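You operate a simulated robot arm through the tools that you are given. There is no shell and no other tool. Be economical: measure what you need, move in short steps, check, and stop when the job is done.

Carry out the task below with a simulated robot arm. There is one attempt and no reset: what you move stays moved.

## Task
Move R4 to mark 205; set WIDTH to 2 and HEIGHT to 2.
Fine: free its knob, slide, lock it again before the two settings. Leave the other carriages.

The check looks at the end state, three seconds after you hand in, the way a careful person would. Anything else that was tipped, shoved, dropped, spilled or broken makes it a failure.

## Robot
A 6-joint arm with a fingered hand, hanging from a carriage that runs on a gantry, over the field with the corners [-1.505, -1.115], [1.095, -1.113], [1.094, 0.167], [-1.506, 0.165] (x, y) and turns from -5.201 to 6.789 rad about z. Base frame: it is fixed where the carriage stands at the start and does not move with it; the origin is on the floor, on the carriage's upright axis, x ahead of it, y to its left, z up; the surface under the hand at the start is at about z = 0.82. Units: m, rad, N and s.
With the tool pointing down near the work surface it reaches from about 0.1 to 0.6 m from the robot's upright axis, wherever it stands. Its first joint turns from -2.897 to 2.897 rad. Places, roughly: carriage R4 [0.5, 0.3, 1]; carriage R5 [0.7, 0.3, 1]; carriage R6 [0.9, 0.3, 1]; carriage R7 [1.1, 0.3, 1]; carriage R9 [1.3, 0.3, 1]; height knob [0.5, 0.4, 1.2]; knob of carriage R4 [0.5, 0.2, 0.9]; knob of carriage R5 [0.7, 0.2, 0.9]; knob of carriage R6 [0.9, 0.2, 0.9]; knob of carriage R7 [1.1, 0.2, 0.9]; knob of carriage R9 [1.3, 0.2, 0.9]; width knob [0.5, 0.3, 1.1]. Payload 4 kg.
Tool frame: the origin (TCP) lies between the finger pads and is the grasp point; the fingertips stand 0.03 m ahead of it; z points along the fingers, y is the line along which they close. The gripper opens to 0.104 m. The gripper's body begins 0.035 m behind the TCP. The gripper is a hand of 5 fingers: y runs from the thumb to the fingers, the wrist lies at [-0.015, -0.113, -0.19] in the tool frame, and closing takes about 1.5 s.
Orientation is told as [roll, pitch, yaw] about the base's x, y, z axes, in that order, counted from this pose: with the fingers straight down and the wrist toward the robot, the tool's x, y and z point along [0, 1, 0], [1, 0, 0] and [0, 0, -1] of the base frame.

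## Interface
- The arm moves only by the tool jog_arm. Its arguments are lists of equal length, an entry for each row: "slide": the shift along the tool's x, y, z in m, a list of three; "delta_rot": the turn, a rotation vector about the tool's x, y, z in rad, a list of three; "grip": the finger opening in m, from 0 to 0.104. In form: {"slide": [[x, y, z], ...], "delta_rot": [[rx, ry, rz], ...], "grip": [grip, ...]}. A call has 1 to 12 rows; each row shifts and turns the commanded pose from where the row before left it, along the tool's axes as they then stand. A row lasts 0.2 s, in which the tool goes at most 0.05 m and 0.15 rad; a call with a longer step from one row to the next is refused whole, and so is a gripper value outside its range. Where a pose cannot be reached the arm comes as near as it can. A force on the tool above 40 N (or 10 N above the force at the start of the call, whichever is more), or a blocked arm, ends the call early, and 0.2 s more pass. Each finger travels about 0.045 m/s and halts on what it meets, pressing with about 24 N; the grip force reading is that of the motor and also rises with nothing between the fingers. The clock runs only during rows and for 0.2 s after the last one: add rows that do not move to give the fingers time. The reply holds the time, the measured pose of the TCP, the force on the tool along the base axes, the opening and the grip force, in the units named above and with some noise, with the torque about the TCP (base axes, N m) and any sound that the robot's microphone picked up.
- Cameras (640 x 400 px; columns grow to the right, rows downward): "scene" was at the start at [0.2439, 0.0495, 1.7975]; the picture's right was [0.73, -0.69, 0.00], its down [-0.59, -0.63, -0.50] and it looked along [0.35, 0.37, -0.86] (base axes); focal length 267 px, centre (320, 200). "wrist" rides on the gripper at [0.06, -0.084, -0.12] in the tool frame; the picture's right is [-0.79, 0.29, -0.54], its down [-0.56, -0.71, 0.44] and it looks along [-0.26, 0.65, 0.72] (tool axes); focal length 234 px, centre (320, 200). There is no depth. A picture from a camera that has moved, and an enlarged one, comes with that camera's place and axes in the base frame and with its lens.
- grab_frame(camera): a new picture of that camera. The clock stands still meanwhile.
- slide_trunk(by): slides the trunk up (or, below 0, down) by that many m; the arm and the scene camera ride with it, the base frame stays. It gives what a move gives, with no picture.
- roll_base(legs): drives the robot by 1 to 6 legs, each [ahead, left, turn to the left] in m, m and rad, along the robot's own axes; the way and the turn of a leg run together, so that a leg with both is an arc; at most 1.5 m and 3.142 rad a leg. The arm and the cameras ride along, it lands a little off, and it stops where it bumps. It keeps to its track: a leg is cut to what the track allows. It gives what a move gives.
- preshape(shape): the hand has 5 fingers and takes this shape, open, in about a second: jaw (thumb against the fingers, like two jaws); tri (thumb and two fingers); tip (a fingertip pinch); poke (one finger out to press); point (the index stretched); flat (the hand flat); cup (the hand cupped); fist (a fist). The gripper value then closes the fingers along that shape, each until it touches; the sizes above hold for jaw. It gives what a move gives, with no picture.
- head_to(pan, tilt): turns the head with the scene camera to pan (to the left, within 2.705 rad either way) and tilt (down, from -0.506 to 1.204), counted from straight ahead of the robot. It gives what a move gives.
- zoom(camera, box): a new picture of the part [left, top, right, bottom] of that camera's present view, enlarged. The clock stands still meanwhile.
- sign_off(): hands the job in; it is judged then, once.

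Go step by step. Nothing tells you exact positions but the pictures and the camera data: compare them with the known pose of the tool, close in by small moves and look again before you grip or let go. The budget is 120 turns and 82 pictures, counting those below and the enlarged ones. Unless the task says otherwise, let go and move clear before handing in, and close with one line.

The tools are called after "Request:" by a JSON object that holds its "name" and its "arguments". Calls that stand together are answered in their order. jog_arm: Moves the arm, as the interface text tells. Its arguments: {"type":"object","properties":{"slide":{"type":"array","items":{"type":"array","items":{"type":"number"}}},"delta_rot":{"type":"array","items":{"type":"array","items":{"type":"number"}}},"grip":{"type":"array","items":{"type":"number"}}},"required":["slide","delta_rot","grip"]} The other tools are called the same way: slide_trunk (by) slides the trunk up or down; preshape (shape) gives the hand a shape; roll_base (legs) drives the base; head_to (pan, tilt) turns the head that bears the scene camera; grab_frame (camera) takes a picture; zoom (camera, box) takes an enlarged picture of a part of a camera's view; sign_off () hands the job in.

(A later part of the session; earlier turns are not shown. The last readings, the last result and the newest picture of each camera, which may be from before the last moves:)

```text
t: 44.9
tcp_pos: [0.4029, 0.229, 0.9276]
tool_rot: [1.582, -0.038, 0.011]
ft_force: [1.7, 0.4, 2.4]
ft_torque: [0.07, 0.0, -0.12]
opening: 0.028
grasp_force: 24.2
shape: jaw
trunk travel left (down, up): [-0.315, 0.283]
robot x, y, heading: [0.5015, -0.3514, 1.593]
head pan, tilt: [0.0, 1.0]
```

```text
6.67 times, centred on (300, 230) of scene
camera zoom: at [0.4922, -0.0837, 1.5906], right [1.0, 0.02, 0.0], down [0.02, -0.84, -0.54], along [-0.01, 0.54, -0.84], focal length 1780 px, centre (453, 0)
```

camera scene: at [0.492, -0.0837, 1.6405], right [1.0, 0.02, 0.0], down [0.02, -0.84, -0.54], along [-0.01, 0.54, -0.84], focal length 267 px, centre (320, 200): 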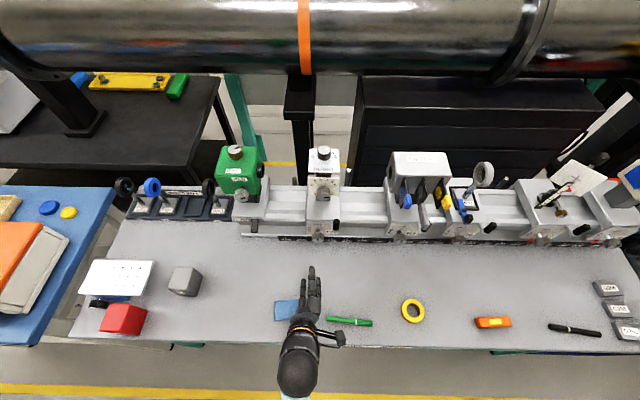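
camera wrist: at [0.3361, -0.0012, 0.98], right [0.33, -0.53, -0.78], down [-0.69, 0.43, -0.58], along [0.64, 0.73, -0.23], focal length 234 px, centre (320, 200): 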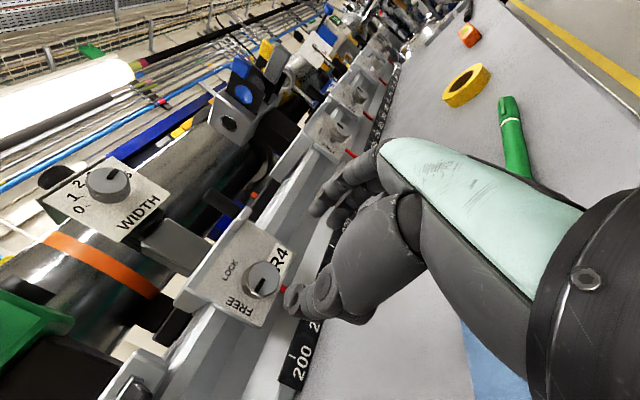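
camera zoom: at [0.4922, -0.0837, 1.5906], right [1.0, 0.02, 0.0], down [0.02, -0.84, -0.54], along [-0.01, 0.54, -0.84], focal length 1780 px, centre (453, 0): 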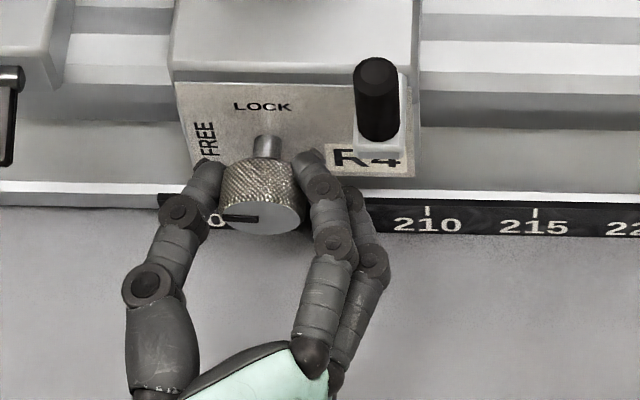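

Request:
{"name": "jog_arm", "arguments": {"slide": [[0, 0, 0], [0, 0, 0], [0, 0, 0], [0, 0, 0], [0, 0, -0.02], [0, 0, -0.03], [0, 0, -0.03], [0, 0.02, -0.02], [0, 0.02, 0], [0, 0.02, 0], [0, 0.015, 0], [0, 0, 0]], "delta_rot": [[0, 0, 0], [0, 0, 0], [0, 0, 0], [0, 0, 0], [0, 0, 0], [0, 0, 0], [0, 0, 0], [0, 0, 0], [0, 0, 0], [0, 0, 0], [0, 0, 0], [0, 0, 0]], "grip": [0.035, 0.045, 0.055, 0.055, 0.055, 0.055, 0.055, 0.055, 0.055, 0.055, 0.055, 0.055]}}

Request:
{"name": "zoom", "arguments": {"camera": "scene", "box": [260, 200, 340, 260]}}

Request:
{"name": "zoom", "arguments": {"camera": "wrist", "box": [200, 280, 320, 400]}}

```text
t: 47.5
tcp_pos: [0.4793, 0.1292, 0.9302]
tool_rot: [1.579, -0.037, 0.012]
ft_force: [0.3, -0.3, 0.5]
ft_torque: [0.0, -0.01, 0.0]
opening: 0.0545
grasp_force: 0.0
shape: jaw
trunk travel left (down, up): [-0.315, 0.283]
robot x, y, heading: [0.4988, -0.3573, 1.593]
head pan, tilt: [0.0, 1.0]
```

```text
6.67 times, centred on (300, 230) of scene
camera zoom: at [0.492, -0.0837, 1.5905], right [1.0, 0.02, 0.0], down [0.02, -0.84, -0.54], along [-0.01, 0.54, -0.84], focal length 1780 px, centre (453, 0)
```

zoom: 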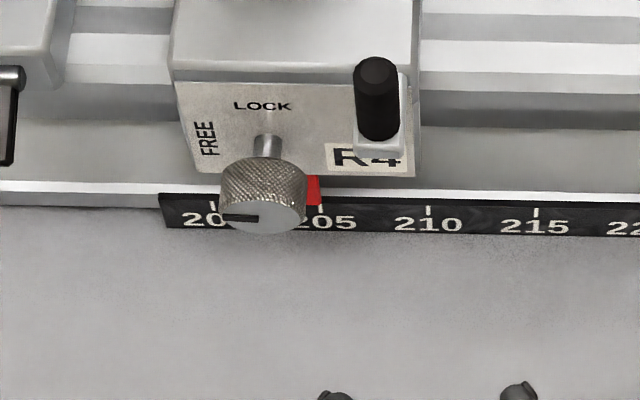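

```text
3.33 times, centred on (260, 340) of wrist
camera zoom: at [0.3941, 0.0095, 0.9839], right [0.33, -0.53, -0.78], down [-0.69, 0.43, -0.58], along [0.65, 0.73, -0.23], focal length 781 px, centre (520, -267)
```

zoom: 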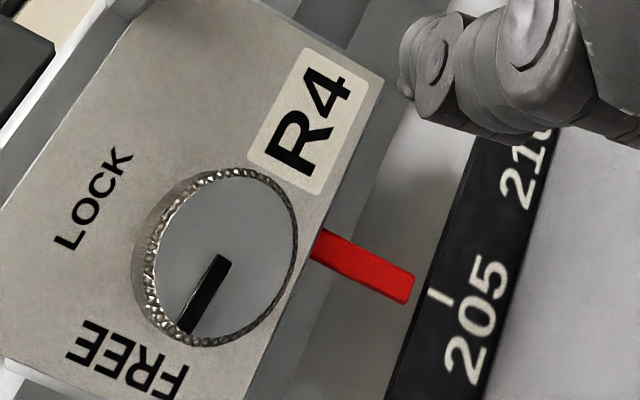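

The carriage holds its place on release; two oblique views bracket the pointer at about 204.5–204.9. I yaw the hand so the wrist camera sits straight in front of the pointer for an exact reading.

Request:
{"name": "jog_arm", "arguments": {"slide": [[0, 0, 0], [0, 0, 0], [0, 0, 0]], "delta_rot": [[0.1, 0, 0], [0.1, 0, 0], [0, 0, 0]], "grip": [0.055, 0.055, 0.055]}}

Request:
{"name": "zoom", "arguments": {"camera": "wrist", "box": [200, 280, 320, 400]}}

```text
t: 48.3
tcp_pos: [0.4797, 0.1306, 0.9292]
tool_rot: [1.572, -0.04, 0.214]
ft_force: [-0.4, 0.4, -0.8]
ft_torque: [0.01, 0.02, 0.02]
opening: 0.0544
grasp_force: 0.1
shape: jaw
trunk travel left (down, up): [-0.315, 0.283]
robot x, y, heading: [0.4981, -0.3574, 1.594]
head pan, tilt: [0.0, 1.0]
```

```text
3.33 times, centred on (260, 340) of wrist
camera zoom: at [0.4198, -0.0034, 0.9855], right [0.43, -0.46, -0.78], down [-0.76, 0.28, -0.59], along [0.49, 0.84, -0.23], focal length 781 px, centre (520, -267)
```

zoom: 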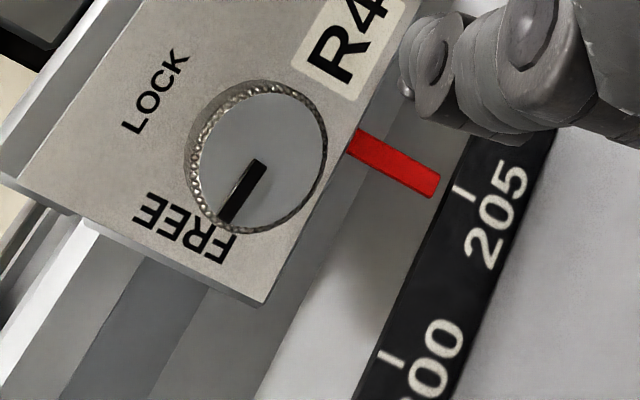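

The pointer reads about 204.78, so it needs about 2 mm to the right. I regrasp at x≈0.405 and check with a strong zoom.

Request:
{"name": "jog_arm", "arguments": {"slide": [[0, 0, 0], [0, 0, 0], [0, -0.02, 0], [0, -0.02, 0], [0, -0.02, 0], [0, -0.0147, 0.01], [0, 0, 0.03], [0, 0, 0.03], [0, 0, 0.02], [0, 0, 0.01], [0, 0, 0]], "delta_rot": [[-0.1, 0, 0], [-0.1, 0, 0], [0, 0, 0], [0, 0, 0], [0, 0, 0], [0, 0, 0], [0, 0, 0], [0, 0, 0], [0, 0, 0], [0, 0, 0], [0, 0, 0]], "grip": [0.055, 0.055, 0.055, 0.055, 0.055, 0.055, 0.055, 0.055, 0.055, 0.055, 0.055]}}

Request:
{"name": "jog_arm", "arguments": {"slide": [[0, 0, 0], [0, 0, 0], [0, 0, 0], [0, 0, 0], [0, 0, 0], [0, 0, 0]], "delta_rot": [[0, 0, 0], [0, 0, 0], [0, 0, 0], [0, 0, 0], [0, 0, 0], [0, 0, 0]], "grip": [0.04, 0.03, 0.02, 0.01, 0, 0]}}

Request:
{"name": "zoom", "arguments": {"camera": "scene", "box": [260, 200, 340, 260]}}

```text
t: 50.7
tcp_pos: [0.4019, 0.2313, 0.9269]
tool_rot: [1.578, -0.036, 0.012]
ft_force: [-0.1, 0.6, 0.3]
ft_torque: [0.04, 0.0, 0.02]
opening: 0.0546
grasp_force: 0.1
shape: jaw
trunk travel left (down, up): [-0.315, 0.283]
robot x, y, heading: [0.5009, -0.354, 1.593]
head pan, tilt: [0.0, 1.0]
```

```text
t: 52.1
tcp_pos: [0.4019, 0.2309, 0.9282]
tool_rot: [1.581, -0.038, 0.013]
ft_force: [0.2, 1.0, 0.9]
ft_torque: [0.01, 0.02, -0.04]
opening: 0.0278
grasp_force: 23.5
shape: jaw
trunk travel left (down, up): [-0.315, 0.283]
robot x, y, heading: [0.5008, -0.3528, 1.596]
head pan, tilt: [0.0, 1.0]
```

```text
6.67 times, centred on (300, 230) of scene
camera zoom: at [0.492, -0.0837, 1.5905], right [1.0, 0.02, 0.0], down [0.02, -0.84, -0.54], along [-0.01, 0.54, -0.84], focal length 1780 px, centre (453, 0)
```

zoom: 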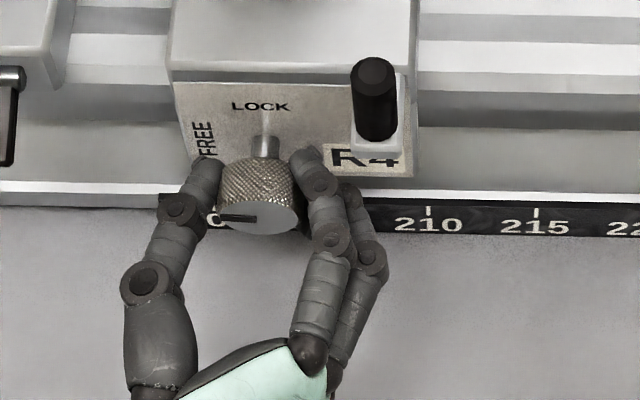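

Request:
{"name": "jog_arm", "arguments": {"slide": [[0, 0.0016, 0], [0, 0.0016, 0], [0, 0, 0], [0, 0, 0]], "delta_rot": [[0, 0, 0], [0, 0, 0], [0, 0, 0], [0, 0, 0]], "grip": [0, 0, 0, 0]}}

Request:
{"name": "zoom", "arguments": {"camera": "scene", "box": [260, 200, 340, 260]}}

```text
t: 53.1
tcp_pos: [0.406, 0.231, 0.9261]
tool_rot: [1.581, -0.038, 0.012]
ft_force: [-3.3, 0.8, 1.7]
ft_torque: [0.06, -0.02, 0.0]
opening: 0.0277
grasp_force: 23.7
shape: jaw
trunk travel left (down, up): [-0.315, 0.283]
robot x, y, heading: [0.4996, -0.35, 1.592]
head pan, tilt: [0.0, 1.0]
```

```text
6.67 times, centred on (300, 230) of scene
camera zoom: at [0.4917, -0.0836, 1.5906], right [1.0, 0.02, 0.0], down [0.02, -0.84, -0.54], along [-0.01, 0.54, -0.84], focal length 1780 px, centre (453, 0)
```

zoom: 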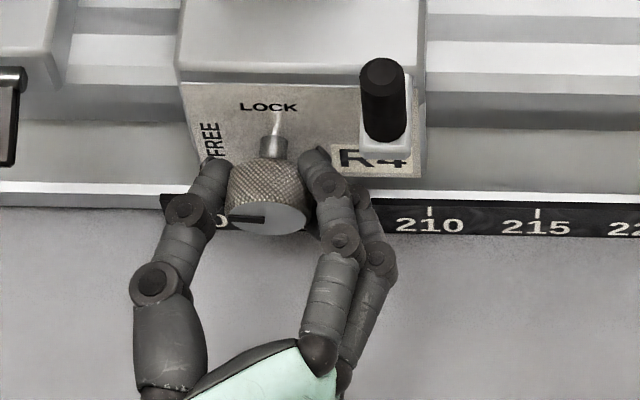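

Carriage is now where I want it. I turn the knob clockwise back to LOCK while holding position.

Request:
{"name": "jog_arm", "arguments": {"slide": [[0, 0, 0], [0, 0, 0], [0, 0, 0], [0, 0, 0], [0, 0, 0], [0, 0, 0], [0, 0, 0], [0, 0, 0], [0, 0, 0], [0, 0, 0], [0, 0, 0], [0, 0, 0]], "delta_rot": [[0, 0, 0.142], [0, 0, 0.142], [0, 0, 0.142], [0, 0, 0.142], [0, 0, 0.142], [0, 0, 0.142], [0, 0, 0.142], [0, 0, 0.142], [0, 0, 0.142], [0, 0, 0.142], [0, 0, 0.142], [0, 0, 0]], "grip": [0, 0, 0, 0, 0, 0, 0, 0, 0, 0, 0, 0]}}

Request:
{"name": "grab_frame", "arguments": {"camera": "wrist"}}

```text
t: 55.7
tcp_pos: [0.409, 0.2315, 0.9276]
tool_rot: [1.78, 1.523, 0.218]
ft_force: [11.2, -2.0, 12.0]
ft_torque: [0.3, -0.25, -0.28]
opening: 0.0276
grasp_force: 23.7
shape: jaw
trunk travel left (down, up): [-0.315, 0.283]
robot x, y, heading: [0.5009, -0.3515, 1.591]
head pan, tilt: [0.0, 1.0]
```

```text
43 pictures are left
camera wrist: at [0.4662, 0.1119, 1.011], right [-0.77, -0.55, -0.33], down [-0.59, 0.42, 0.68], along [-0.23, 0.72, -0.65], focal length 234 px, centre (320, 200)
```

wrist: 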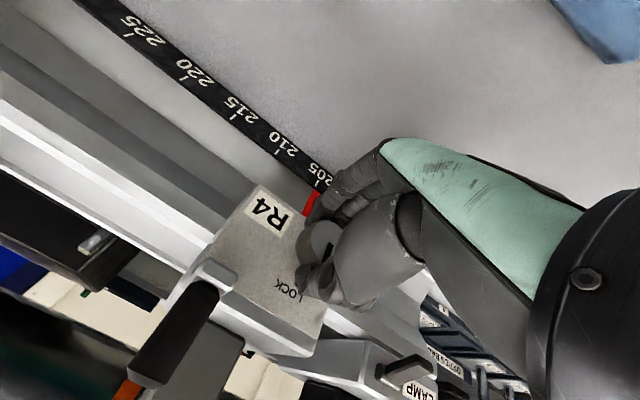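

Request:
{"name": "zoom", "arguments": {"camera": "scene", "box": [260, 200, 340, 260]}}

Request:
{"name": "zoom", "arguments": {"camera": "wrist", "box": [240, 130, 360, 290]}}

```text
6.67 times, centred on (300, 230) of scene
camera zoom: at [0.4931, -0.0834, 1.5906], right [1.0, 0.02, 0.0], down [0.02, -0.84, -0.54], along [-0.01, 0.54, -0.84], focal length 1780 px, centre (453, 0)
```

zoom: 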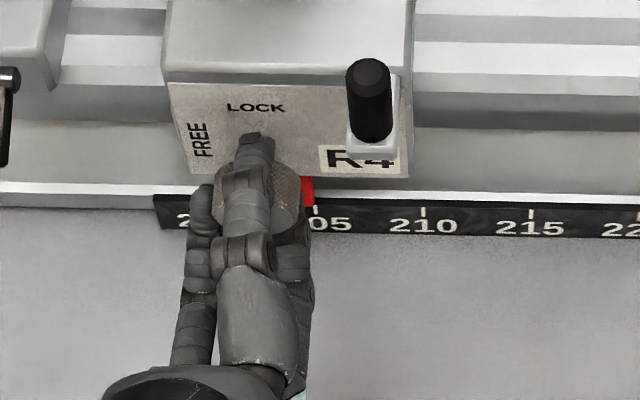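

```text
2.50 times, centred on (300, 210) of wrist
camera zoom: at [0.4662, 0.1119, 1.011], right [-0.77, -0.55, -0.33], down [-0.59, 0.42, 0.68], along [-0.23, 0.72, -0.65], focal length 585 px, centre (370, 175)
```

zoom: 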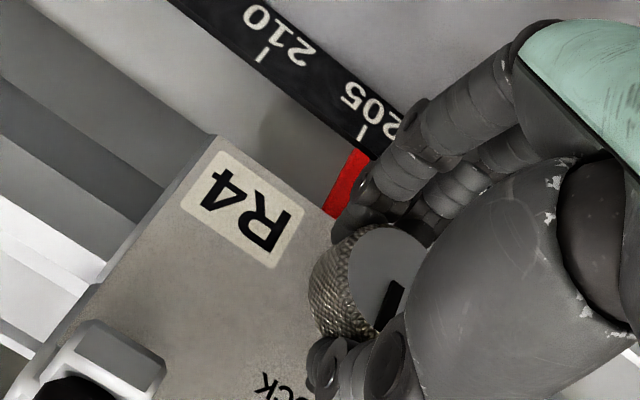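

Request:
{"name": "jog_arm", "arguments": {"slide": [[0, 0, 0], [0, 0, 0], [0, 0, 0], [0, 0, 0], [0, 0, -0.01], [0, 0, -0.02], [0, 0, -0.03], [0, 0, -0.02], [0, 0, 0]], "delta_rot": [[0, 0, 0], [0, 0, 0], [0, 0, 0], [0, 0, 0], [0, 0, 0], [0, 0, 0], [0, 0, 0], [0, 0, 0], [0, 0, 0]], "grip": [0.035, 0.045, 0.055, 0.055, 0.055, 0.055, 0.055, 0.055, 0.055]}}

Request:
{"name": "grab_frame", "arguments": {"camera": "wrist"}}

Request:
{"name": "zoom", "arguments": {"camera": "scene", "box": [260, 200, 340, 260]}}

```text
t: 57.7
tcp_pos: [0.4075, 0.1514, 0.9258]
tool_rot: [1.773, 1.524, 0.214]
ft_force: [0.2, 0.1, 1.0]
ft_torque: [0.01, 0.02, -0.01]
opening: 0.0545
grasp_force: 0.0
shape: jaw
trunk travel left (down, up): [-0.315, 0.283]
robot x, y, heading: [0.4981, -0.3506, 1.595]
head pan, tilt: [0.0, 1.0]
```

```text
40 pictures are left
camera wrist: at [0.4639, 0.0324, 1.0102], right [-0.77, -0.55, -0.33], down [-0.6, 0.42, 0.68], along [-0.24, 0.72, -0.65], focal length 234 px, centre (320, 200)
```

wrist: 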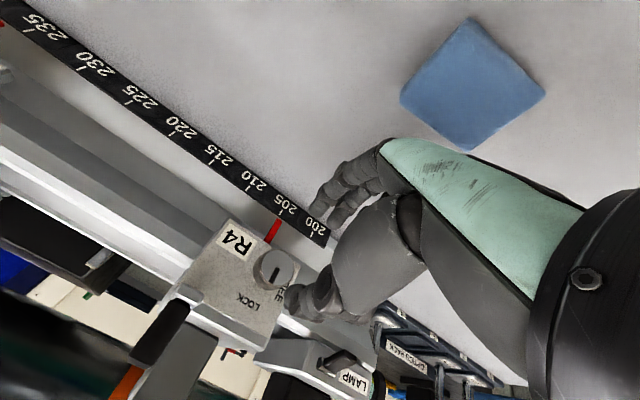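

```text
6.67 times, centred on (300, 230) of scene
camera zoom: at [0.492, -0.0838, 1.5905], right [1.0, 0.02, 0.0], down [0.02, -0.84, -0.54], along [-0.01, 0.54, -0.84], focal length 1780 px, centre (453, 0)
```

zoom: 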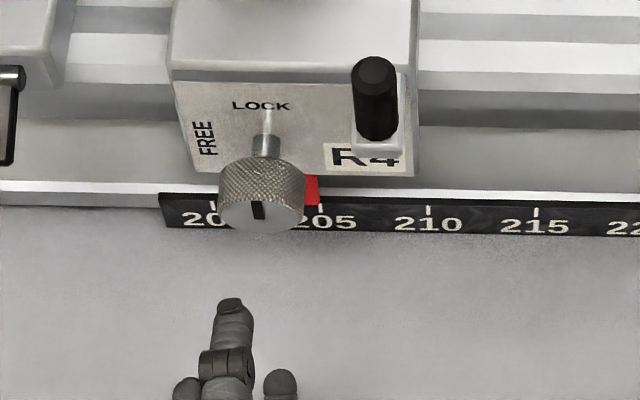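

Knob is at LOCK, but the turn drew the carriage to about 204.7. With the knob kept in one grip I free it, shift +3 mm and lock it again, so the grip offsets cancel.

Request:
{"name": "jog_arm", "arguments": {"slide": [[0.001, 0, 0.02], [0.0005, 0, 0.03], [0, 0, 0.02], [0, 0, 0.01], [0, 0, 0], [0, 0, 0], [0, 0, 0], [0, 0, 0], [0, 0, 0], [0, 0, 0], [0, 0, 0]], "delta_rot": [[0, 0, 0], [0, 0, 0], [0, 0, 0], [0, 0, 0], [0, 0, 0], [0, 0, 0], [0, 0, 0], [0, 0, 0], [0, 0, 0], [0, 0, 0], [0, 0, 0]], "grip": [0.055, 0.055, 0.055, 0.055, 0.045, 0.035, 0.025, 0.015, 0.005, 0, 0]}}

Request:
{"name": "jog_arm", "arguments": {"slide": [[0, 0, 0], [0, 0, 0], [0, 0, 0], [0, 0, 0], [0, 0, 0], [0, 0, 0], [0, 0, 0], [0, 0, 0], [0, 0, 0], [0, 0, 0], [0, 0, 0], [0, 0, 0]], "delta_rot": [[0, 0, -0.142], [0, 0, -0.142], [0, 0, -0.142], [0, 0, -0.142], [0, 0, -0.142], [0, 0, -0.142], [0, 0, -0.142], [0, 0, -0.142], [0, 0, -0.142], [0, 0, -0.142], [0, 0, -0.142], [0, 0, 0]], "grip": [0, 0, 0, 0, 0, 0, 0, 0, 0, 0, 0, 0]}}

Request:
{"name": "zoom", "arguments": {"camera": "scene", "box": [260, 200, 340, 260]}}

```text
t: 60.1
tcp_pos: [0.4087, 0.2298, 0.9276]
tool_rot: [1.79, 1.524, 0.231]
ft_force: [2.3, -1.2, 4.6]
ft_torque: [0.05, 0.0, 0.0]
opening: 0.0281
grasp_force: 24.4
shape: jaw
trunk travel left (down, up): [-0.315, 0.283]
robot x, y, heading: [0.5015, -0.358, 1.596]
head pan, tilt: [0.0, 1.0]
```

```text
t: 62.7
tcp_pos: [0.4081, 0.2311, 0.9275]
tool_rot: [1.579, -0.039, 0.013]
ft_force: [-3.1, 3.0, -1.8]
ft_torque: [-0.03, 0.04, 0.01]
opening: 0.0282
grasp_force: 24.3
shape: jaw
trunk travel left (down, up): [-0.315, 0.283]
robot x, y, heading: [0.5016, -0.3543, 1.597]
head pan, tilt: [0.0, 1.0]
```

```text
6.67 times, centred on (300, 230) of scene
camera zoom: at [0.4918, -0.0835, 1.5906], right [1.0, 0.02, 0.0], down [0.02, -0.84, -0.54], along [-0.01, 0.54, -0.84], focal length 1780 px, centre (453, 0)
```

zoom: 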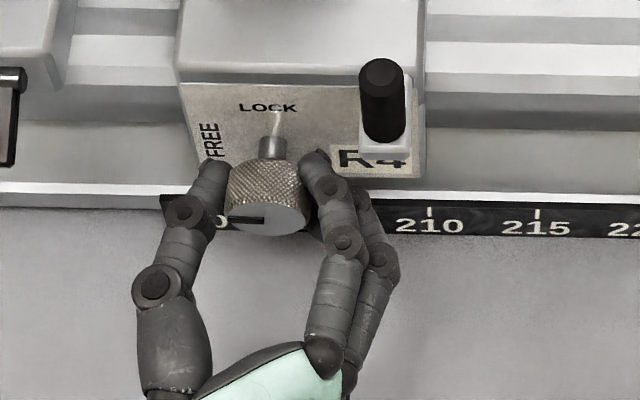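

Request:
{"name": "jog_arm", "arguments": {"slide": [[0, 0.0015, 0], [0, 0.0015, 0], [0, 0, 0]], "delta_rot": [[0, 0, 0], [0, 0, 0], [0, 0, 0]], "grip": [0, 0, 0]}}

Request:
{"name": "jog_arm", "arguments": {"slide": [[0, 0, 0], [0, 0, 0], [0, 0, 0], [0, 0, 0], [0, 0, 0], [0, 0, 0], [0, 0, 0], [0, 0, 0], [0, 0, 0], [0, 0, 0], [0, 0, 0], [0, 0, 0]], "delta_rot": [[0, 0, 0.143], [0, 0, 0.143], [0, 0, 0.143], [0, 0, 0.143], [0, 0, 0.143], [0, 0, 0.143], [0, 0, 0.143], [0, 0, 0.143], [0, 0, 0.143], [0, 0, 0.143], [0, 0, 0.143], [0, 0, 0]], "grip": [0, 0, 0, 0, 0, 0, 0, 0, 0, 0, 0, 0]}}

Request:
{"name": "jog_arm", "arguments": {"slide": [[0, 0, 0], [0, 0, 0], [0, 0, 0], [0, 0, 0], [0, 0, -0.01], [0, 0, -0.02], [0, 0, -0.03], [0, 0, -0.03], [0, 0, 0]], "delta_rot": [[0, 0, 0], [0, 0, 0], [0, 0, 0], [0, 0, 0], [0, 0, 0], [0, 0, 0], [0, 0, 0], [0, 0, 0], [0, 0, 0]], "grip": [0.035, 0.045, 0.055, 0.055, 0.055, 0.055, 0.055, 0.055, 0.055]}}

Request:
{"name": "zoom", "arguments": {"camera": "scene", "box": [260, 200, 340, 260]}}

```text
t: 63.5
tcp_pos: [0.4107, 0.2306, 0.9284]
tool_rot: [1.581, -0.038, 0.011]
ft_force: [-2.7, 2.9, -0.7]
ft_torque: [-0.04, 0.03, 0.03]
opening: 0.0281
grasp_force: 23.6
shape: jaw
trunk travel left (down, up): [-0.315, 0.283]
robot x, y, heading: [0.4965, -0.3507, 1.594]
head pan, tilt: [0.0, 1.0]
```

```text
t: 66.1
tcp_pos: [0.4121, 0.231, 0.9269]
tool_rot: [1.824, 1.535, 0.264]
ft_force: [5.1, -0.7, 5.1]
ft_torque: [0.04, -0.12, -0.12]
opening: 0.0279
grasp_force: 24.0
shape: jaw
trunk travel left (down, up): [-0.315, 0.283]
robot x, y, heading: [0.503, -0.3555, 1.598]
head pan, tilt: [0.0, 1.0]
```

```text
t: 68.1
tcp_pos: [0.4125, 0.1396, 0.9267]
tool_rot: [1.824, 1.533, 0.263]
ft_force: [-0.7, 0.4, -0.3]
ft_torque: [0.04, 0.03, -0.02]
opening: 0.0546
grasp_force: 0.1
shape: jaw
trunk travel left (down, up): [-0.315, 0.283]
robot x, y, heading: [0.5002, -0.3553, 1.592]
head pan, tilt: [0.0, 1.0]
```

```text
6.67 times, centred on (300, 230) of scene
camera zoom: at [0.492, -0.0838, 1.5905], right [1.0, 0.02, 0.0], down [0.02, -0.84, -0.54], along [-0.01, 0.54, -0.84], focal length 1780 px, centre (453, 0)
```

zoom: 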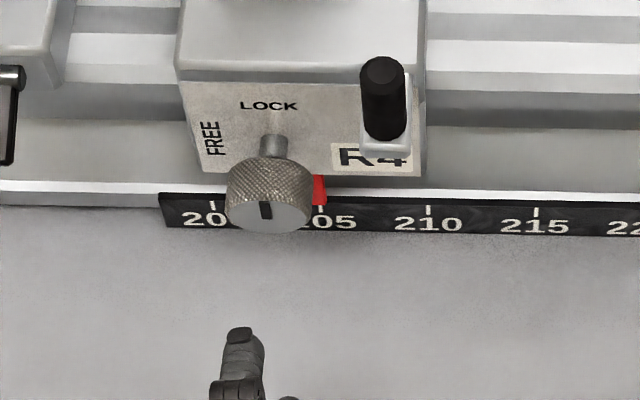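

R4 is locked with the pointer about on 205. Now I look at the two dials, and double-check the pointer in the wrist view.

Request:
{"name": "zoom", "arguments": {"camera": "scene", "box": [260, 120, 340, 200]}}

Request:
{"name": "jog_arm", "arguments": {"slide": [[0.02, 0, -0.005], [0.02, 0, -0.005], [0.02, 0, 0], [0.01, 0, 0], [0, 0, 0], [0, 0, 0], [0, 0, 0], [0, 0, 0], [0, 0, 0], [0, 0, 0], [0, 0, 0], [0, 0, 0]], "delta_rot": [[0, 0, -0.143], [0, 0, -0.143], [0, 0, -0.143], [0, 0, -0.143], [0, 0, -0.143], [0, 0, -0.143], [0, 0, -0.143], [0, 0, -0.143], [0, 0, -0.143], [0, 0, -0.143], [0, 0, -0.143], [0, 0, 0]], "grip": [0.055, 0.055, 0.055, 0.055, 0.055, 0.055, 0.055, 0.055, 0.055, 0.055, 0.055, 0.055]}}

Request:
{"name": "jog_arm", "arguments": {"slide": [[0, 0, 0], [0, 0, 0], [0, 0, 0]], "delta_rot": [[0.1, 0, 0], [0.1, 0, 0], [0, 0, 0]], "grip": [0.055, 0.055, 0.055]}}

Request:
{"name": "zoom", "arguments": {"camera": "wrist", "box": [200, 280, 320, 400]}}

```text
5.00 times, centred on (300, 160) of scene
camera zoom: at [0.492, -0.0838, 1.5905], right [1.0, 0.02, 0.0], down [0.02, -0.84, -0.54], along [-0.01, 0.54, -0.84], focal length 1335 px, centre (420, 400)
```

zoom: 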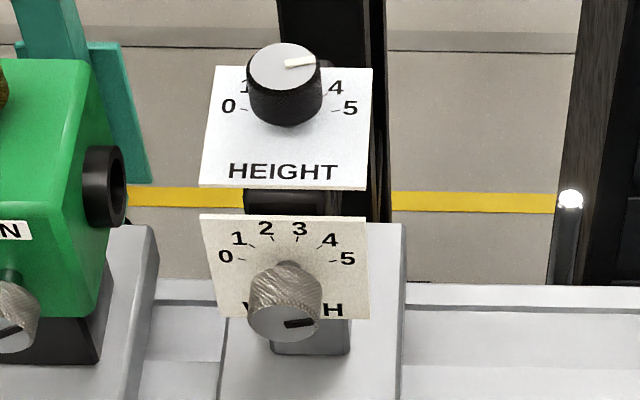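

```text
t: 70.7
tcp_pos: [0.4796, 0.1311, 0.9412]
tool_rot: [1.58, -0.039, 0.011]
ft_force: [-0.4, -0.2, 0.3]
ft_torque: [-0.02, 0.0, 0.01]
opening: 0.0548
grasp_force: 0.1
shape: jaw
trunk travel left (down, up): [-0.315, 0.283]
robot x, y, heading: [0.5006, -0.3514, 1.596]
head pan, tilt: [0.0, 1.0]
```

```text
t: 71.5
tcp_pos: [0.48, 0.1302, 0.9419]
tool_rot: [1.572, -0.04, 0.212]
ft_force: [-0.1, -0.5, -0.2]
ft_torque: [-0.02, 0.03, -0.02]
opening: 0.0544
grasp_force: 0.0
shape: jaw
trunk travel left (down, up): [-0.315, 0.283]
robot x, y, heading: [0.4997, -0.3557, 1.598]
head pan, tilt: [0.0, 1.0]
```

```text
3.33 times, centred on (260, 340) of wrist
camera zoom: at [0.4203, -0.0036, 0.9979], right [0.43, -0.46, -0.78], down [-0.76, 0.28, -0.59], along [0.49, 0.84, -0.23], focal length 781 px, centre (520, -267)
```

zoom: 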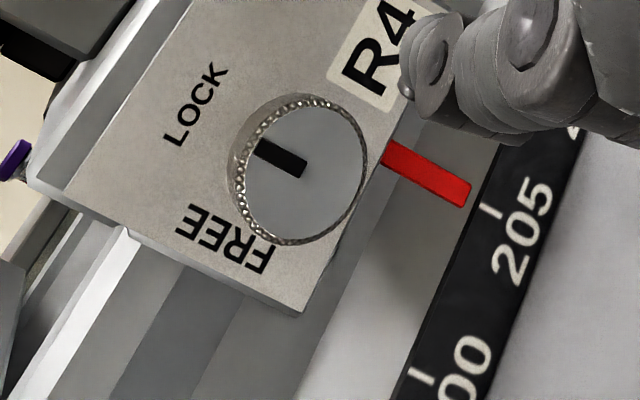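

The front view reads 205.1 with the knob at LOCK. Next is WIDTH: its knob is at about (0.424, 0.27, 1.103) and points at about 5, so it needs about 90° counter-clockwise. I raise the trunk and pre-rotate the hand.

Request:
{"name": "jog_arm", "arguments": {"slide": [[0, 0, 0], [0, 0, 0]], "delta_rot": [[-0.1, 0, 0], [-0.1, 0, 0]], "grip": [0.055, 0.055]}}

Request:
{"name": "slide_trunk", "arguments": {"by": 0.165}}

Request:
{"name": "jog_arm", "arguments": {"slide": [[0, -0.01, 0], [0, -0.02, 0], [0, -0.02, 0], [0, 0, 0], [0, 0, 0], [0, 0, 0], [0, 0, 0], [0, 0, 0], [0, 0, 0], [0, 0, 0], [0, 0, 0], [0, 0, 0]], "delta_rot": [[0, 0, 0], [0, 0, 0], [0, 0, 0], [0, 0, 0.13], [0, 0, 0.13], [0, 0, 0.13], [0, 0, 0.13], [0, 0, 0.13], [0, 0, 0.13], [0, 0, 0.13], [0, 0, 0.13], [0, 0, 0.13]], "grip": [0.055, 0.055, 0.055, 0.055, 0.055, 0.055, 0.055, 0.055, 0.055, 0.055, 0.055, 0.055]}}

Request:
{"name": "grab_frame", "arguments": {"camera": "wrist"}}

Request:
{"name": "grab_frame", "arguments": {"camera": "scene"}}

```text
t: 72.1
tcp_pos: [0.4784, 0.131, 0.9411]
tool_rot: [1.58, -0.04, 0.01]
ft_force: [-1.5, -0.4, -0.1]
ft_torque: [-0.04, -0.02, 0.01]
opening: 0.0544
grasp_force: 0.1
shape: jaw
trunk travel left (down, up): [-0.315, 0.283]
robot x, y, heading: [0.5026, -0.3546, 1.599]
head pan, tilt: [0.0, 1.0]
```

```text
t: 74.0
tcp_pos: [0.48, 0.1295, 1.1063]
tool_rot: [1.579, -0.038, 0.01]
ft_force: [-0.1, 0.1, 0.1]
ft_torque: [0.0, -0.01, 0.02]
opening: 0.0546
grasp_force: 0.0
shape: jaw
trunk travel left (down, up): [-0.48, 0.118]
robot x, y, heading: [0.5019, -0.3533, 1.594]
head pan, tilt: [0.0, 1.0]
```

```text
t: 76.6
tcp_pos: [0.43, 0.1302, 1.1054]
tool_rot: [1.592, 1.136, 0.032]
ft_force: [0.7, 0.0, -1.2]
ft_torque: [0.01, 0.0, -0.02]
opening: 0.0549
grasp_force: 0.0
shape: jaw
trunk travel left (down, up): [-0.48, 0.118]
robot x, y, heading: [0.4989, -0.3539, 1.592]
head pan, tilt: [0.0, 1.0]
```

```text
34 pictures are left
camera wrist: at [0.4498, 0.0103, 1.2037], right [-0.59, -0.54, -0.6], down [-0.81, 0.42, 0.41], along [0.03, 0.72, -0.69], focal length 234 px, centre (320, 200)
```

wrist: 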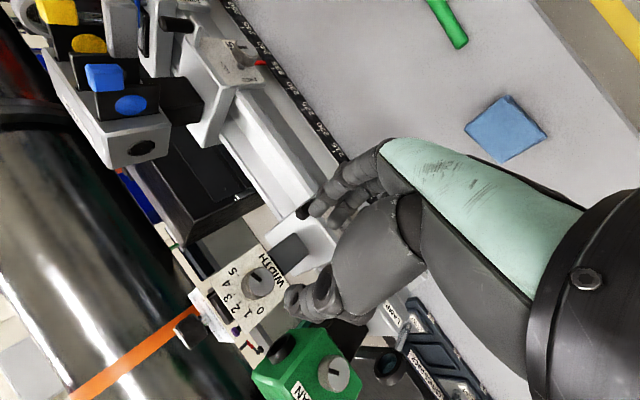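

```text
33 pictures are left
camera scene: at [0.492, -0.0838, 1.7555], right [1.0, 0.02, 0.0], down [0.02, -0.84, -0.54], along [-0.01, 0.54, -0.84], focal length 267 px, centre (320, 200)
```

scene: 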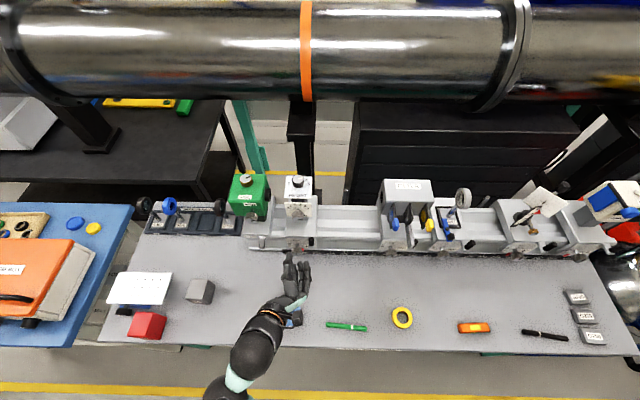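

Request:
{"name": "zoom", "arguments": {"camera": "wrist", "box": [200, 230, 320, 350]}}

```text
3.33 times, centred on (260, 290) of wrist
camera zoom: at [0.4498, 0.0103, 1.2037], right [-0.59, -0.54, -0.6], down [-0.81, 0.42, 0.41], along [0.03, 0.72, -0.69], focal length 781 px, centre (520, -100)
```

zoom: 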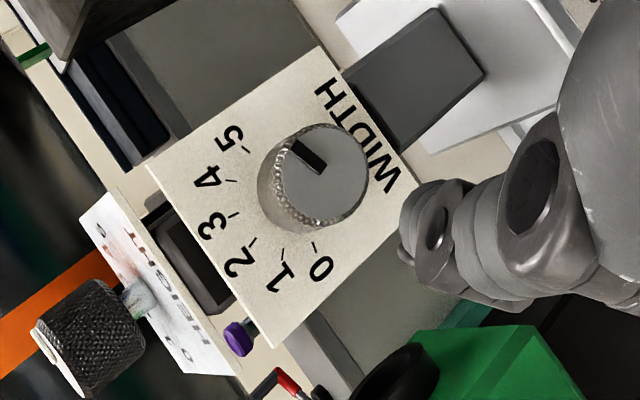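

The WIDTH pointer stands at 5. I finish the pre-roll, align, and approach.

Request:
{"name": "jog_arm", "arguments": {"slide": [[0, 0, 0], [0, 0, 0], [0, 0, 0], [-0.005, 0, 0.01], [0, 0, 0.03], [0, 0, 0.03], [0, 0, 0.02], [0, 0, 0]], "delta_rot": [[0, 0, 0.13], [0, 0, 0.13], [0, 0, 0.12], [0, 0, 0], [0, 0, 0], [0, 0, 0], [0, 0, 0], [0, 0, 0]], "grip": [0.055, 0.055, 0.055, 0.055, 0.055, 0.055, 0.055, 0.055]}}

Request:
{"name": "grab_frame", "arguments": {"camera": "wrist"}}

Request:
{"name": "zoom", "arguments": {"camera": "scene", "box": [260, 165, 340, 225]}}

```text
t: 78.4
tcp_pos: [0.4243, 0.2214, 1.1072]
tool_rot: [1.736, 1.51, 0.175]
ft_force: [0.2, 0.5, -1.9]
ft_torque: [-0.04, 0.0, -0.02]
opening: 0.0547
grasp_force: 0.0
shape: jaw
trunk travel left (down, up): [-0.48, 0.118]
robot x, y, heading: [0.4976, -0.355, 1.595]
head pan, tilt: [0.0, 1.0]
```

```text
31 pictures are left
camera wrist: at [0.4796, 0.103, 1.1915], right [-0.76, -0.55, -0.34], down [-0.6, 0.42, 0.68], along [-0.23, 0.72, -0.65], focal length 234 px, centre (320, 200)
```

wrist: 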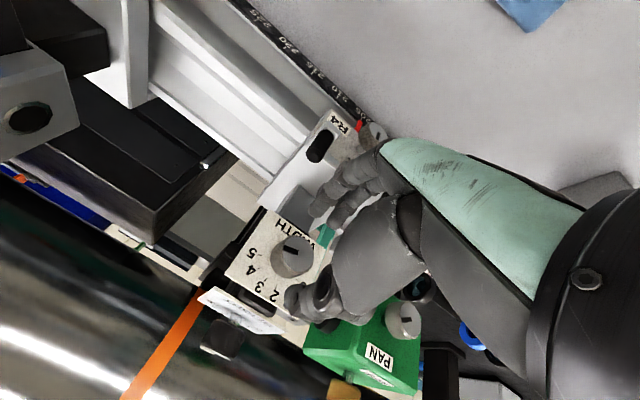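

```text
6.67 times, centred on (300, 195) of scene
camera zoom: at [0.492, -0.0837, 1.7555], right [1.0, 0.02, 0.0], down [0.02, -0.84, -0.54], along [-0.01, 0.54, -0.84], focal length 1780 px, centre (453, 233)
```

zoom: 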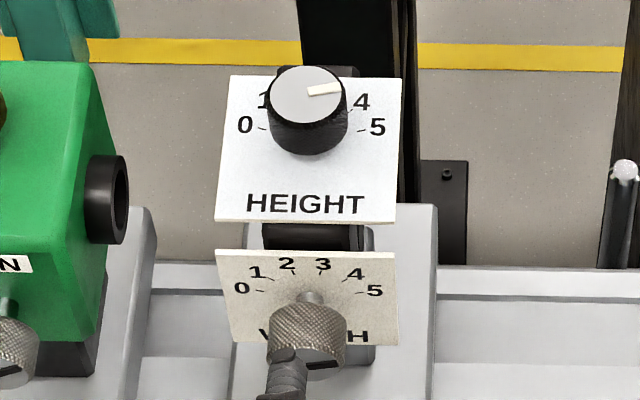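

Request:
{"name": "jog_arm", "arguments": {"slide": [[0.001, -0.001, 0.01], [0, 0, 0.01], [0, 0, 0.01], [0, 0, 0.01], [0, 0, 0], [0, 0, 0], [0, 0, 0], [0, 0, 0], [0, 0, 0], [0, 0, 0], [0, 0, 0]], "delta_rot": [[0, 0, 0], [0, 0, 0], [0, 0, 0], [0, 0, 0], [0, 0, 0], [0, 0, 0], [0, 0, 0], [0, 0, 0], [0, 0, 0], [0, 0, 0], [0, 0, 0]], "grip": [0.055, 0.055, 0.055, 0.055, 0.045, 0.035, 0.025, 0.015, 0.005, 0, 0]}}

Request:
{"name": "zoom", "arguments": {"camera": "wrist", "box": [220, 150, 420, 350]}}

```text
t: 80.8
tcp_pos: [0.4241, 0.2595, 1.1067]
tool_rot: [1.739, 1.51, 0.179]
ft_force: [1.2, 0.1, 0.9]
ft_torque: [0.0, 0.01, -0.03]
opening: 0.0253
grasp_force: 23.7
shape: jaw
trunk travel left (down, up): [-0.48, 0.118]
robot x, y, heading: [0.5017, -0.356, 1.593]
head pan, tilt: [0.0, 1.0]
```

```text
2.00 times, centred on (320, 250) of wrist
camera zoom: at [0.4799, 0.1408, 1.1909], right [-0.76, -0.55, -0.34], down [-0.6, 0.42, 0.68], along [-0.23, 0.72, -0.65], focal length 468 px, centre (320, 100)
```

zoom: 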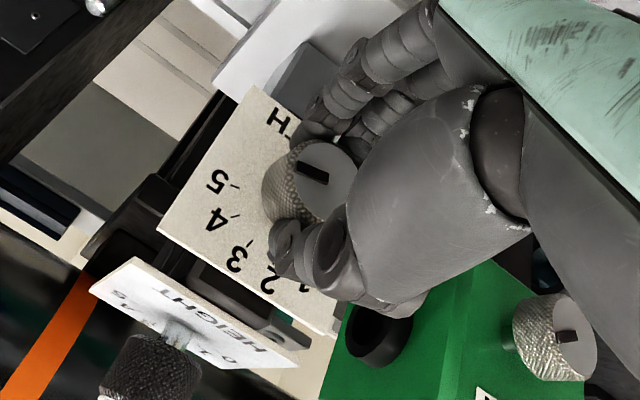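

Gripped. I turn 90° counter-clockwise.

Request:
{"name": "jog_arm", "arguments": {"slide": [[0, 0, 0], [0, 0, 0], [0, 0, 0], [0, 0, 0], [0, 0, 0], [0, 0, 0], [0, 0, 0], [0, 0, 0], [0, 0, 0], [0, 0, 0], [0, 0, 0], [0, 0, 0]], "delta_rot": [[0, 0, -0.143], [0, 0, -0.143], [0, 0, -0.143], [0, 0, -0.143], [0, 0, -0.143], [0, 0, -0.143], [0, 0, -0.143], [0, 0, -0.143], [0, 0, -0.143], [0, 0, -0.143], [0, 0, -0.143], [0, 0, 0]], "grip": [0, 0, 0, 0, 0, 0, 0, 0, 0, 0, 0, 0]}}

Request:
{"name": "zoom", "arguments": {"camera": "wrist", "box": [220, 150, 420, 350]}}

Request:
{"name": "zoom", "arguments": {"camera": "scene", "box": [270, 180, 330, 225]}}

```text
t: 83.4
tcp_pos: [0.4223, 0.2597, 1.1059]
tool_rot: [1.577, -0.061, 0.012]
ft_force: [-6.9, 1.8, -11.2]
ft_torque: [-0.24, 0.06, 0.16]
opening: 0.0249
grasp_force: 24.0
shape: jaw
trunk travel left (down, up): [-0.48, 0.118]
robot x, y, heading: [0.4986, -0.3557, 1.593]
head pan, tilt: [0.0, 1.0]
```

```text
2.00 times, centred on (320, 250) of wrist
camera zoom: at [0.3364, 0.1394, 1.159], right [0.34, -0.53, -0.77], down [-0.68, 0.43, -0.6], along [0.65, 0.73, -0.21], focal length 468 px, centre (320, 100)
```

zoom: 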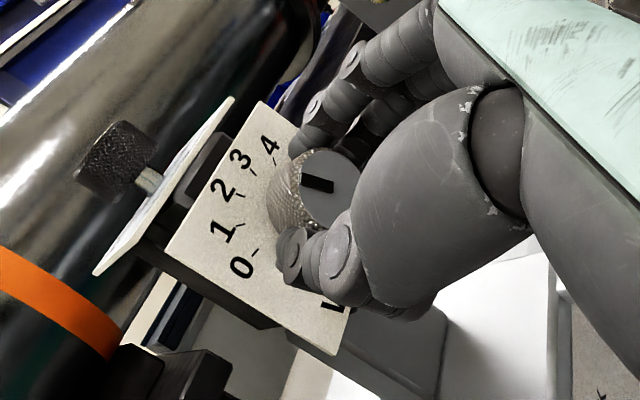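

```text
8.89 times, centred on (300, 202) of scene
camera zoom: at [0.4916, -0.0841, 1.7553], right [1.0, 0.02, 0.0], down [0.02, -0.84, -0.54], along [-0.01, 0.54, -0.84], focal length 2374 px, centre (498, 178)
```

zoom: 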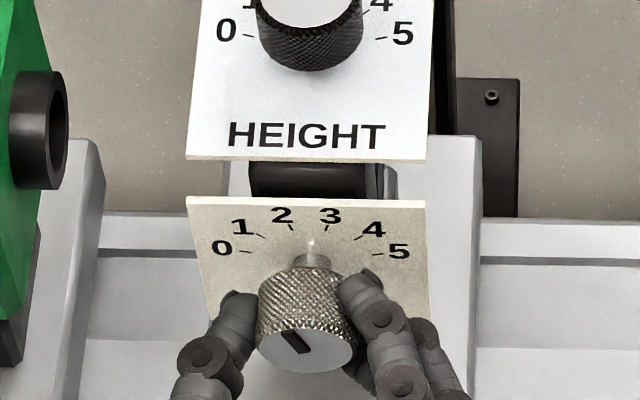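

The pointer has gone to around 2; I need a clearer view. I release and back off along the same axis to read it.

Request:
{"name": "jog_arm", "arguments": {"slide": [[0, 0, 0], [0, 0, 0], [0, 0, 0], [0, 0, 0], [0, 0, -0.01], [0, 0, -0.02], [0, 0, -0.03], [0, 0.02, -0.03], [0, 0.03, -0.03], [0, 0, 0]], "delta_rot": [[0, 0, 0], [0, 0, 0], [0, 0, 0], [0, 0, 0], [0, 0, 0], [0, 0, 0], [0, 0, 0], [0.1, 0, 0], [0.1, 0, 0], [0, 0, 0]], "grip": [0.035, 0.045, 0.055, 0.055, 0.055, 0.055, 0.055, 0.055, 0.055, 0.055]}}

Request:
{"name": "grab_frame", "arguments": {"camera": "wrist"}}

Request:
{"name": "zoom", "arguments": {"camera": "scene", "box": [285, 190, 315, 212]}}

```text
t: 85.6
tcp_pos: [0.4795, 0.1446, 1.1109]
tool_rot: [1.568, -0.061, 0.215]
ft_force: [0.0, 1.0, -0.5]
ft_torque: [0.02, 0.0, -0.01]
opening: 0.0549
grasp_force: 0.0
shape: jaw
trunk travel left (down, up): [-0.48, 0.118]
robot x, y, heading: [0.5004, -0.3516, 1.593]
head pan, tilt: [0.0, 1.0]
```

```text
26 pictures are left
camera wrist: at [0.4186, 0.0105, 1.1656], right [0.44, -0.46, -0.77], down [-0.75, 0.28, -0.6], along [0.5, 0.84, -0.22], focal length 234 px, centre (320, 200)
```

wrist: 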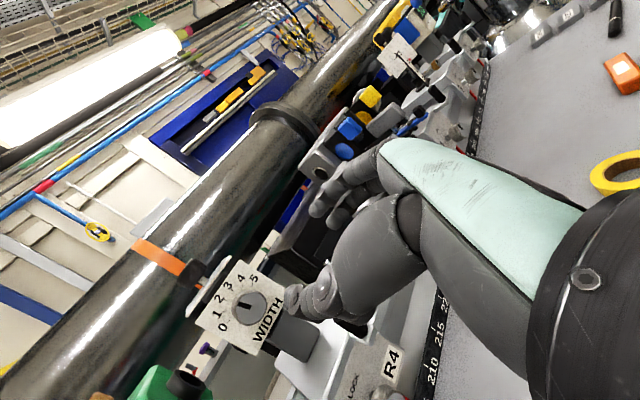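

```text
16.00 times, centred on (300, 201) of scene
camera zoom: at [0.4921, -0.0839, 1.7555], right [1.0, 0.02, 0.0], down [0.02, -0.84, -0.54], along [-0.01, 0.54, -0.84], focal length 4272 px, centre (640, 184)
```

zoom: 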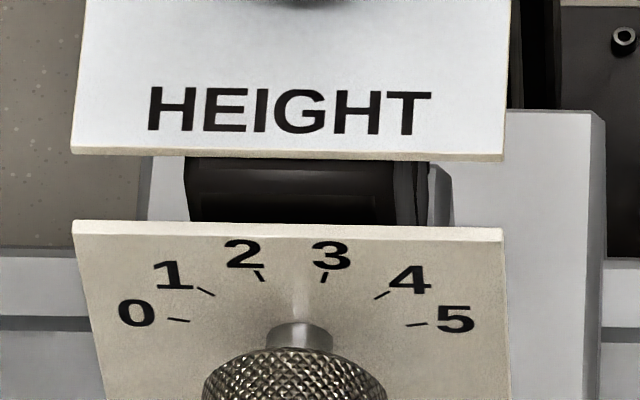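

Request:
{"name": "zoom", "arguments": {"camera": "wrist", "box": [190, 250, 300, 360]}}

```text
3.64 times, centred on (245, 305) of wrist
camera zoom: at [0.4186, 0.0105, 1.1656], right [0.44, -0.46, -0.77], down [-0.75, 0.28, -0.6], along [0.5, 0.84, -0.22], focal length 852 px, centre (593, -182)
```

zoom: 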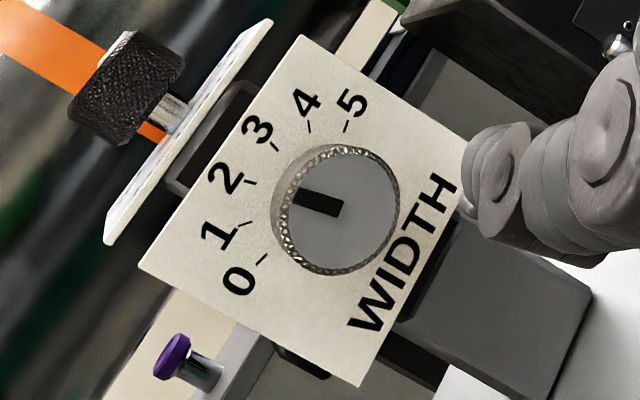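

WIDTH reads exactly 2 (slot −15°, in line with the 2 tick). Next is HEIGHT: its knob is on top at about (0.425, 0.35, 1.18), also at 5, needing 90° counter-clockwise from above. I raise the trunk and point the hand down again.

Request:
{"name": "slide_trunk", "arguments": {"by": 0.118}}

Request:
{"name": "jog_arm", "arguments": {"slide": [[0, 0, -0.01], [0, 0, -0.01], [0, 0, 0], [0, 0, 0], [0, 0, 0], [0, 0, 0], [0, 0, 0], [0, 0, 0], [0, 0, 0], [0, 0, 0], [0, 0, 0], [0, 0, 0]], "delta_rot": [[-0.1, 0, 0], [-0.1, 0, 0], [0, -0.15, 0], [0, -0.15, 0], [0, -0.15, 0], [0, -0.15, 0], [0, -0.15, 0], [0, -0.15, 0], [0, -0.15, 0], [0, -0.15, 0], [0, -0.15, 0], [0, -0.15, 0]], "grip": [0.06, 0.06, 0.06, 0.06, 0.06, 0.06, 0.06, 0.06, 0.06, 0.06, 0.06, 0.06]}}

```text
t: 87.1
tcp_pos: [0.4796, 0.1453, 1.2292]
tool_rot: [1.567, -0.06, 0.212]
ft_force: [-0.1, 0.0, 0.5]
ft_torque: [0.04, -0.04, -0.03]
opening: 0.0548
grasp_force: 0.1
shape: jaw
trunk travel left (down, up): [-0.598, 0.0]
robot x, y, heading: [0.5004, -0.3572, 1.594]
head pan, tilt: [0.0, 1.0]
```

```text
t: 89.7
tcp_pos: [0.5513, 0.2093, 1.1283]
tool_rot: [0.082, -0.06, 0.013]
ft_force: [0.0, 0.4, -0.5]
ft_torque: [0.05, 0.01, 0.0]
opening: 0.0595
grasp_force: 0.2
shape: jaw
out of reach, approached as far as the arm can: row 6, 7, 8, 9, 10, 11
trunk travel left (down, up): [-0.598, 0.0]
robot x, y, heading: [0.5006, -0.3551, 1.593]
head pan, tilt: [0.0, 1.0]
```

Request:
{"name": "jog_arm", "arguments": {"slide": [[0, 0, -0.02], [0, 0, -0.02], [0, 0, -0.02], [0, 0, -0.02], [0, 0, 0]], "delta_rot": [[0, 0, 0], [0, 0, 0], [0, 0, 0], [0, 0, 0], [0, 0, 0]], "grip": [0.06, 0.06, 0.06, 0.06, 0.06]}}

Request:
{"name": "grab_frame", "arguments": {"camera": "scene"}}

```text
t: 90.9
tcp_pos: [0.5417, 0.2421, 1.1823]
tool_rot: [0.08, -0.059, 0.012]
ft_force: [-0.5, -0.4, 0.2]
ft_torque: [0.02, -0.01, 0.0]
opening: 0.0596
grasp_force: 0.0
shape: jaw
out of reach, approached as far as the arm can: row 1, 2, 3, 4
trunk travel left (down, up): [-0.598, 0.0]
robot x, y, heading: [0.4993, -0.3536, 1.601]
head pan, tilt: [0.0, 1.0]
```

```text
23 pictures are left
camera scene: at [0.492, -0.0838, 1.8735], right [1.0, 0.02, 0.0], down [0.02, -0.84, -0.54], along [-0.01, 0.54, -0.84], focal length 267 px, centre (320, 200)
```

scene: 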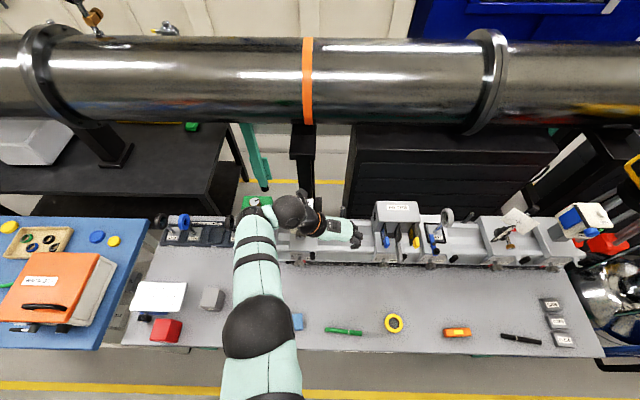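

Reach rises as the arm extends. I continue up and forward.

Request:
{"name": "jog_arm", "arguments": {"slide": [[0.02, 0, -0.02], [0.02, 0, -0.02], [0.02, 0, -0.02], [0, 0, 0]], "delta_rot": [[0, 0, 0], [0, 0, 0], [0, 0, 0], [0, 0, 0]], "grip": [0.06, 0.06, 0.06, 0.06]}}

```text
t: 91.9
tcp_pos: [0.5399, 0.2814, 1.2501]
tool_rot: [0.084, -0.06, 0.013]
ft_force: [-0.2, -1.0, -0.3]
ft_torque: [-0.02, -0.01, -0.02]
opening: 0.0596
grasp_force: 0.1
shape: jaw
out of reach, approached as far as the arm can: row 2, 3
trunk travel left (down, up): [-0.598, 0.0]
robot x, y, heading: [0.4999, -0.3529, 1.591]
head pan, tilt: [0.0, 1.0]
```

Request:
{"name": "jog_arm", "arguments": {"slide": [[0.01, 0, 0], [0.01, -0.02, 0], [0.015, -0.025, 0], [0.015, -0.025, 0], [0.01, -0.02, 0], [0, 0, 0]], "delta_rot": [[0.06, -0.08, 0], [0, 0, 0], [0, 0, 0], [0, 0, 0], [0, 0, 0], [0, 0, 0]], "grip": [0.06, 0.06, 0.06, 0.06, 0.06, 0.06]}}

Request:
{"name": "grab_frame", "arguments": {"camera": "wrist"}}

```text
t: 93.3
tcp_pos: [0.4934, 0.2592, 1.2613]
tool_rot: [0.007, 0.006, 0.026]
ft_force: [0.0, -0.4, -0.2]
ft_torque: [-0.02, 0.04, 0.0]
opening: 0.0596
grasp_force: 0.0
shape: jaw
out of reach, approached as far as the arm can: row 1, 2, 3, 4, 5
trunk travel left (down, up): [-0.598, 0.0]
robot x, y, heading: [0.5034, -0.354, 1.598]
head pan, tilt: [0.0, 1.0]
```

```text
22 pictures are left
camera wrist: at [0.4083, 0.317, 1.3807], right [0.31, -0.78, 0.54], down [-0.69, -0.57, -0.44], along [0.65, -0.24, -0.72], focal length 234 px, centre (320, 200)
```

wrist: 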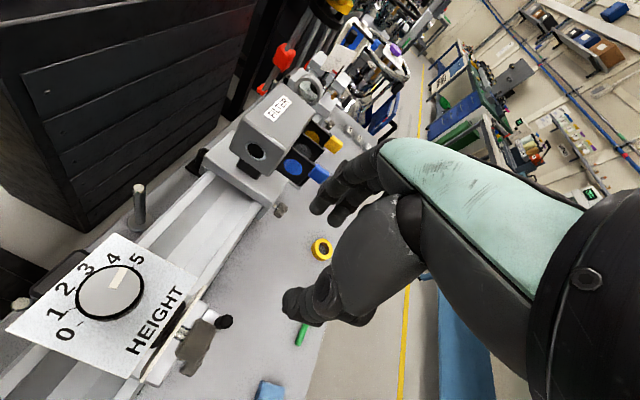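

Request:
{"name": "zoom", "arguments": {"camera": "wrist", "box": [0, 220, 210, 390]}}

```text
2.35 times, centred on (105, 305) of wrist
camera zoom: at [0.4083, 0.317, 1.3807], right [0.31, -0.78, 0.54], down [-0.69, -0.57, -0.44], along [0.65, -0.24, -0.72], focal length 551 px, centre (826, -47)
```

zoom: 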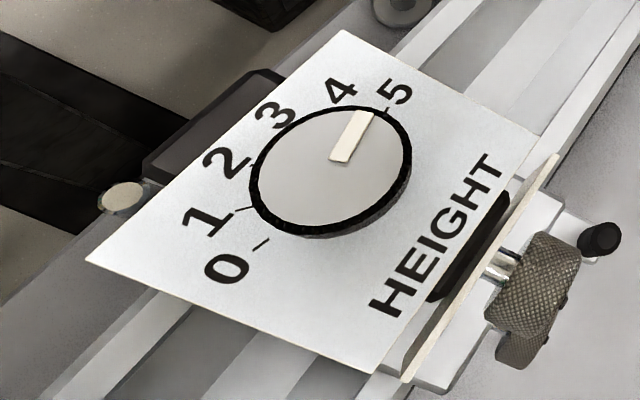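

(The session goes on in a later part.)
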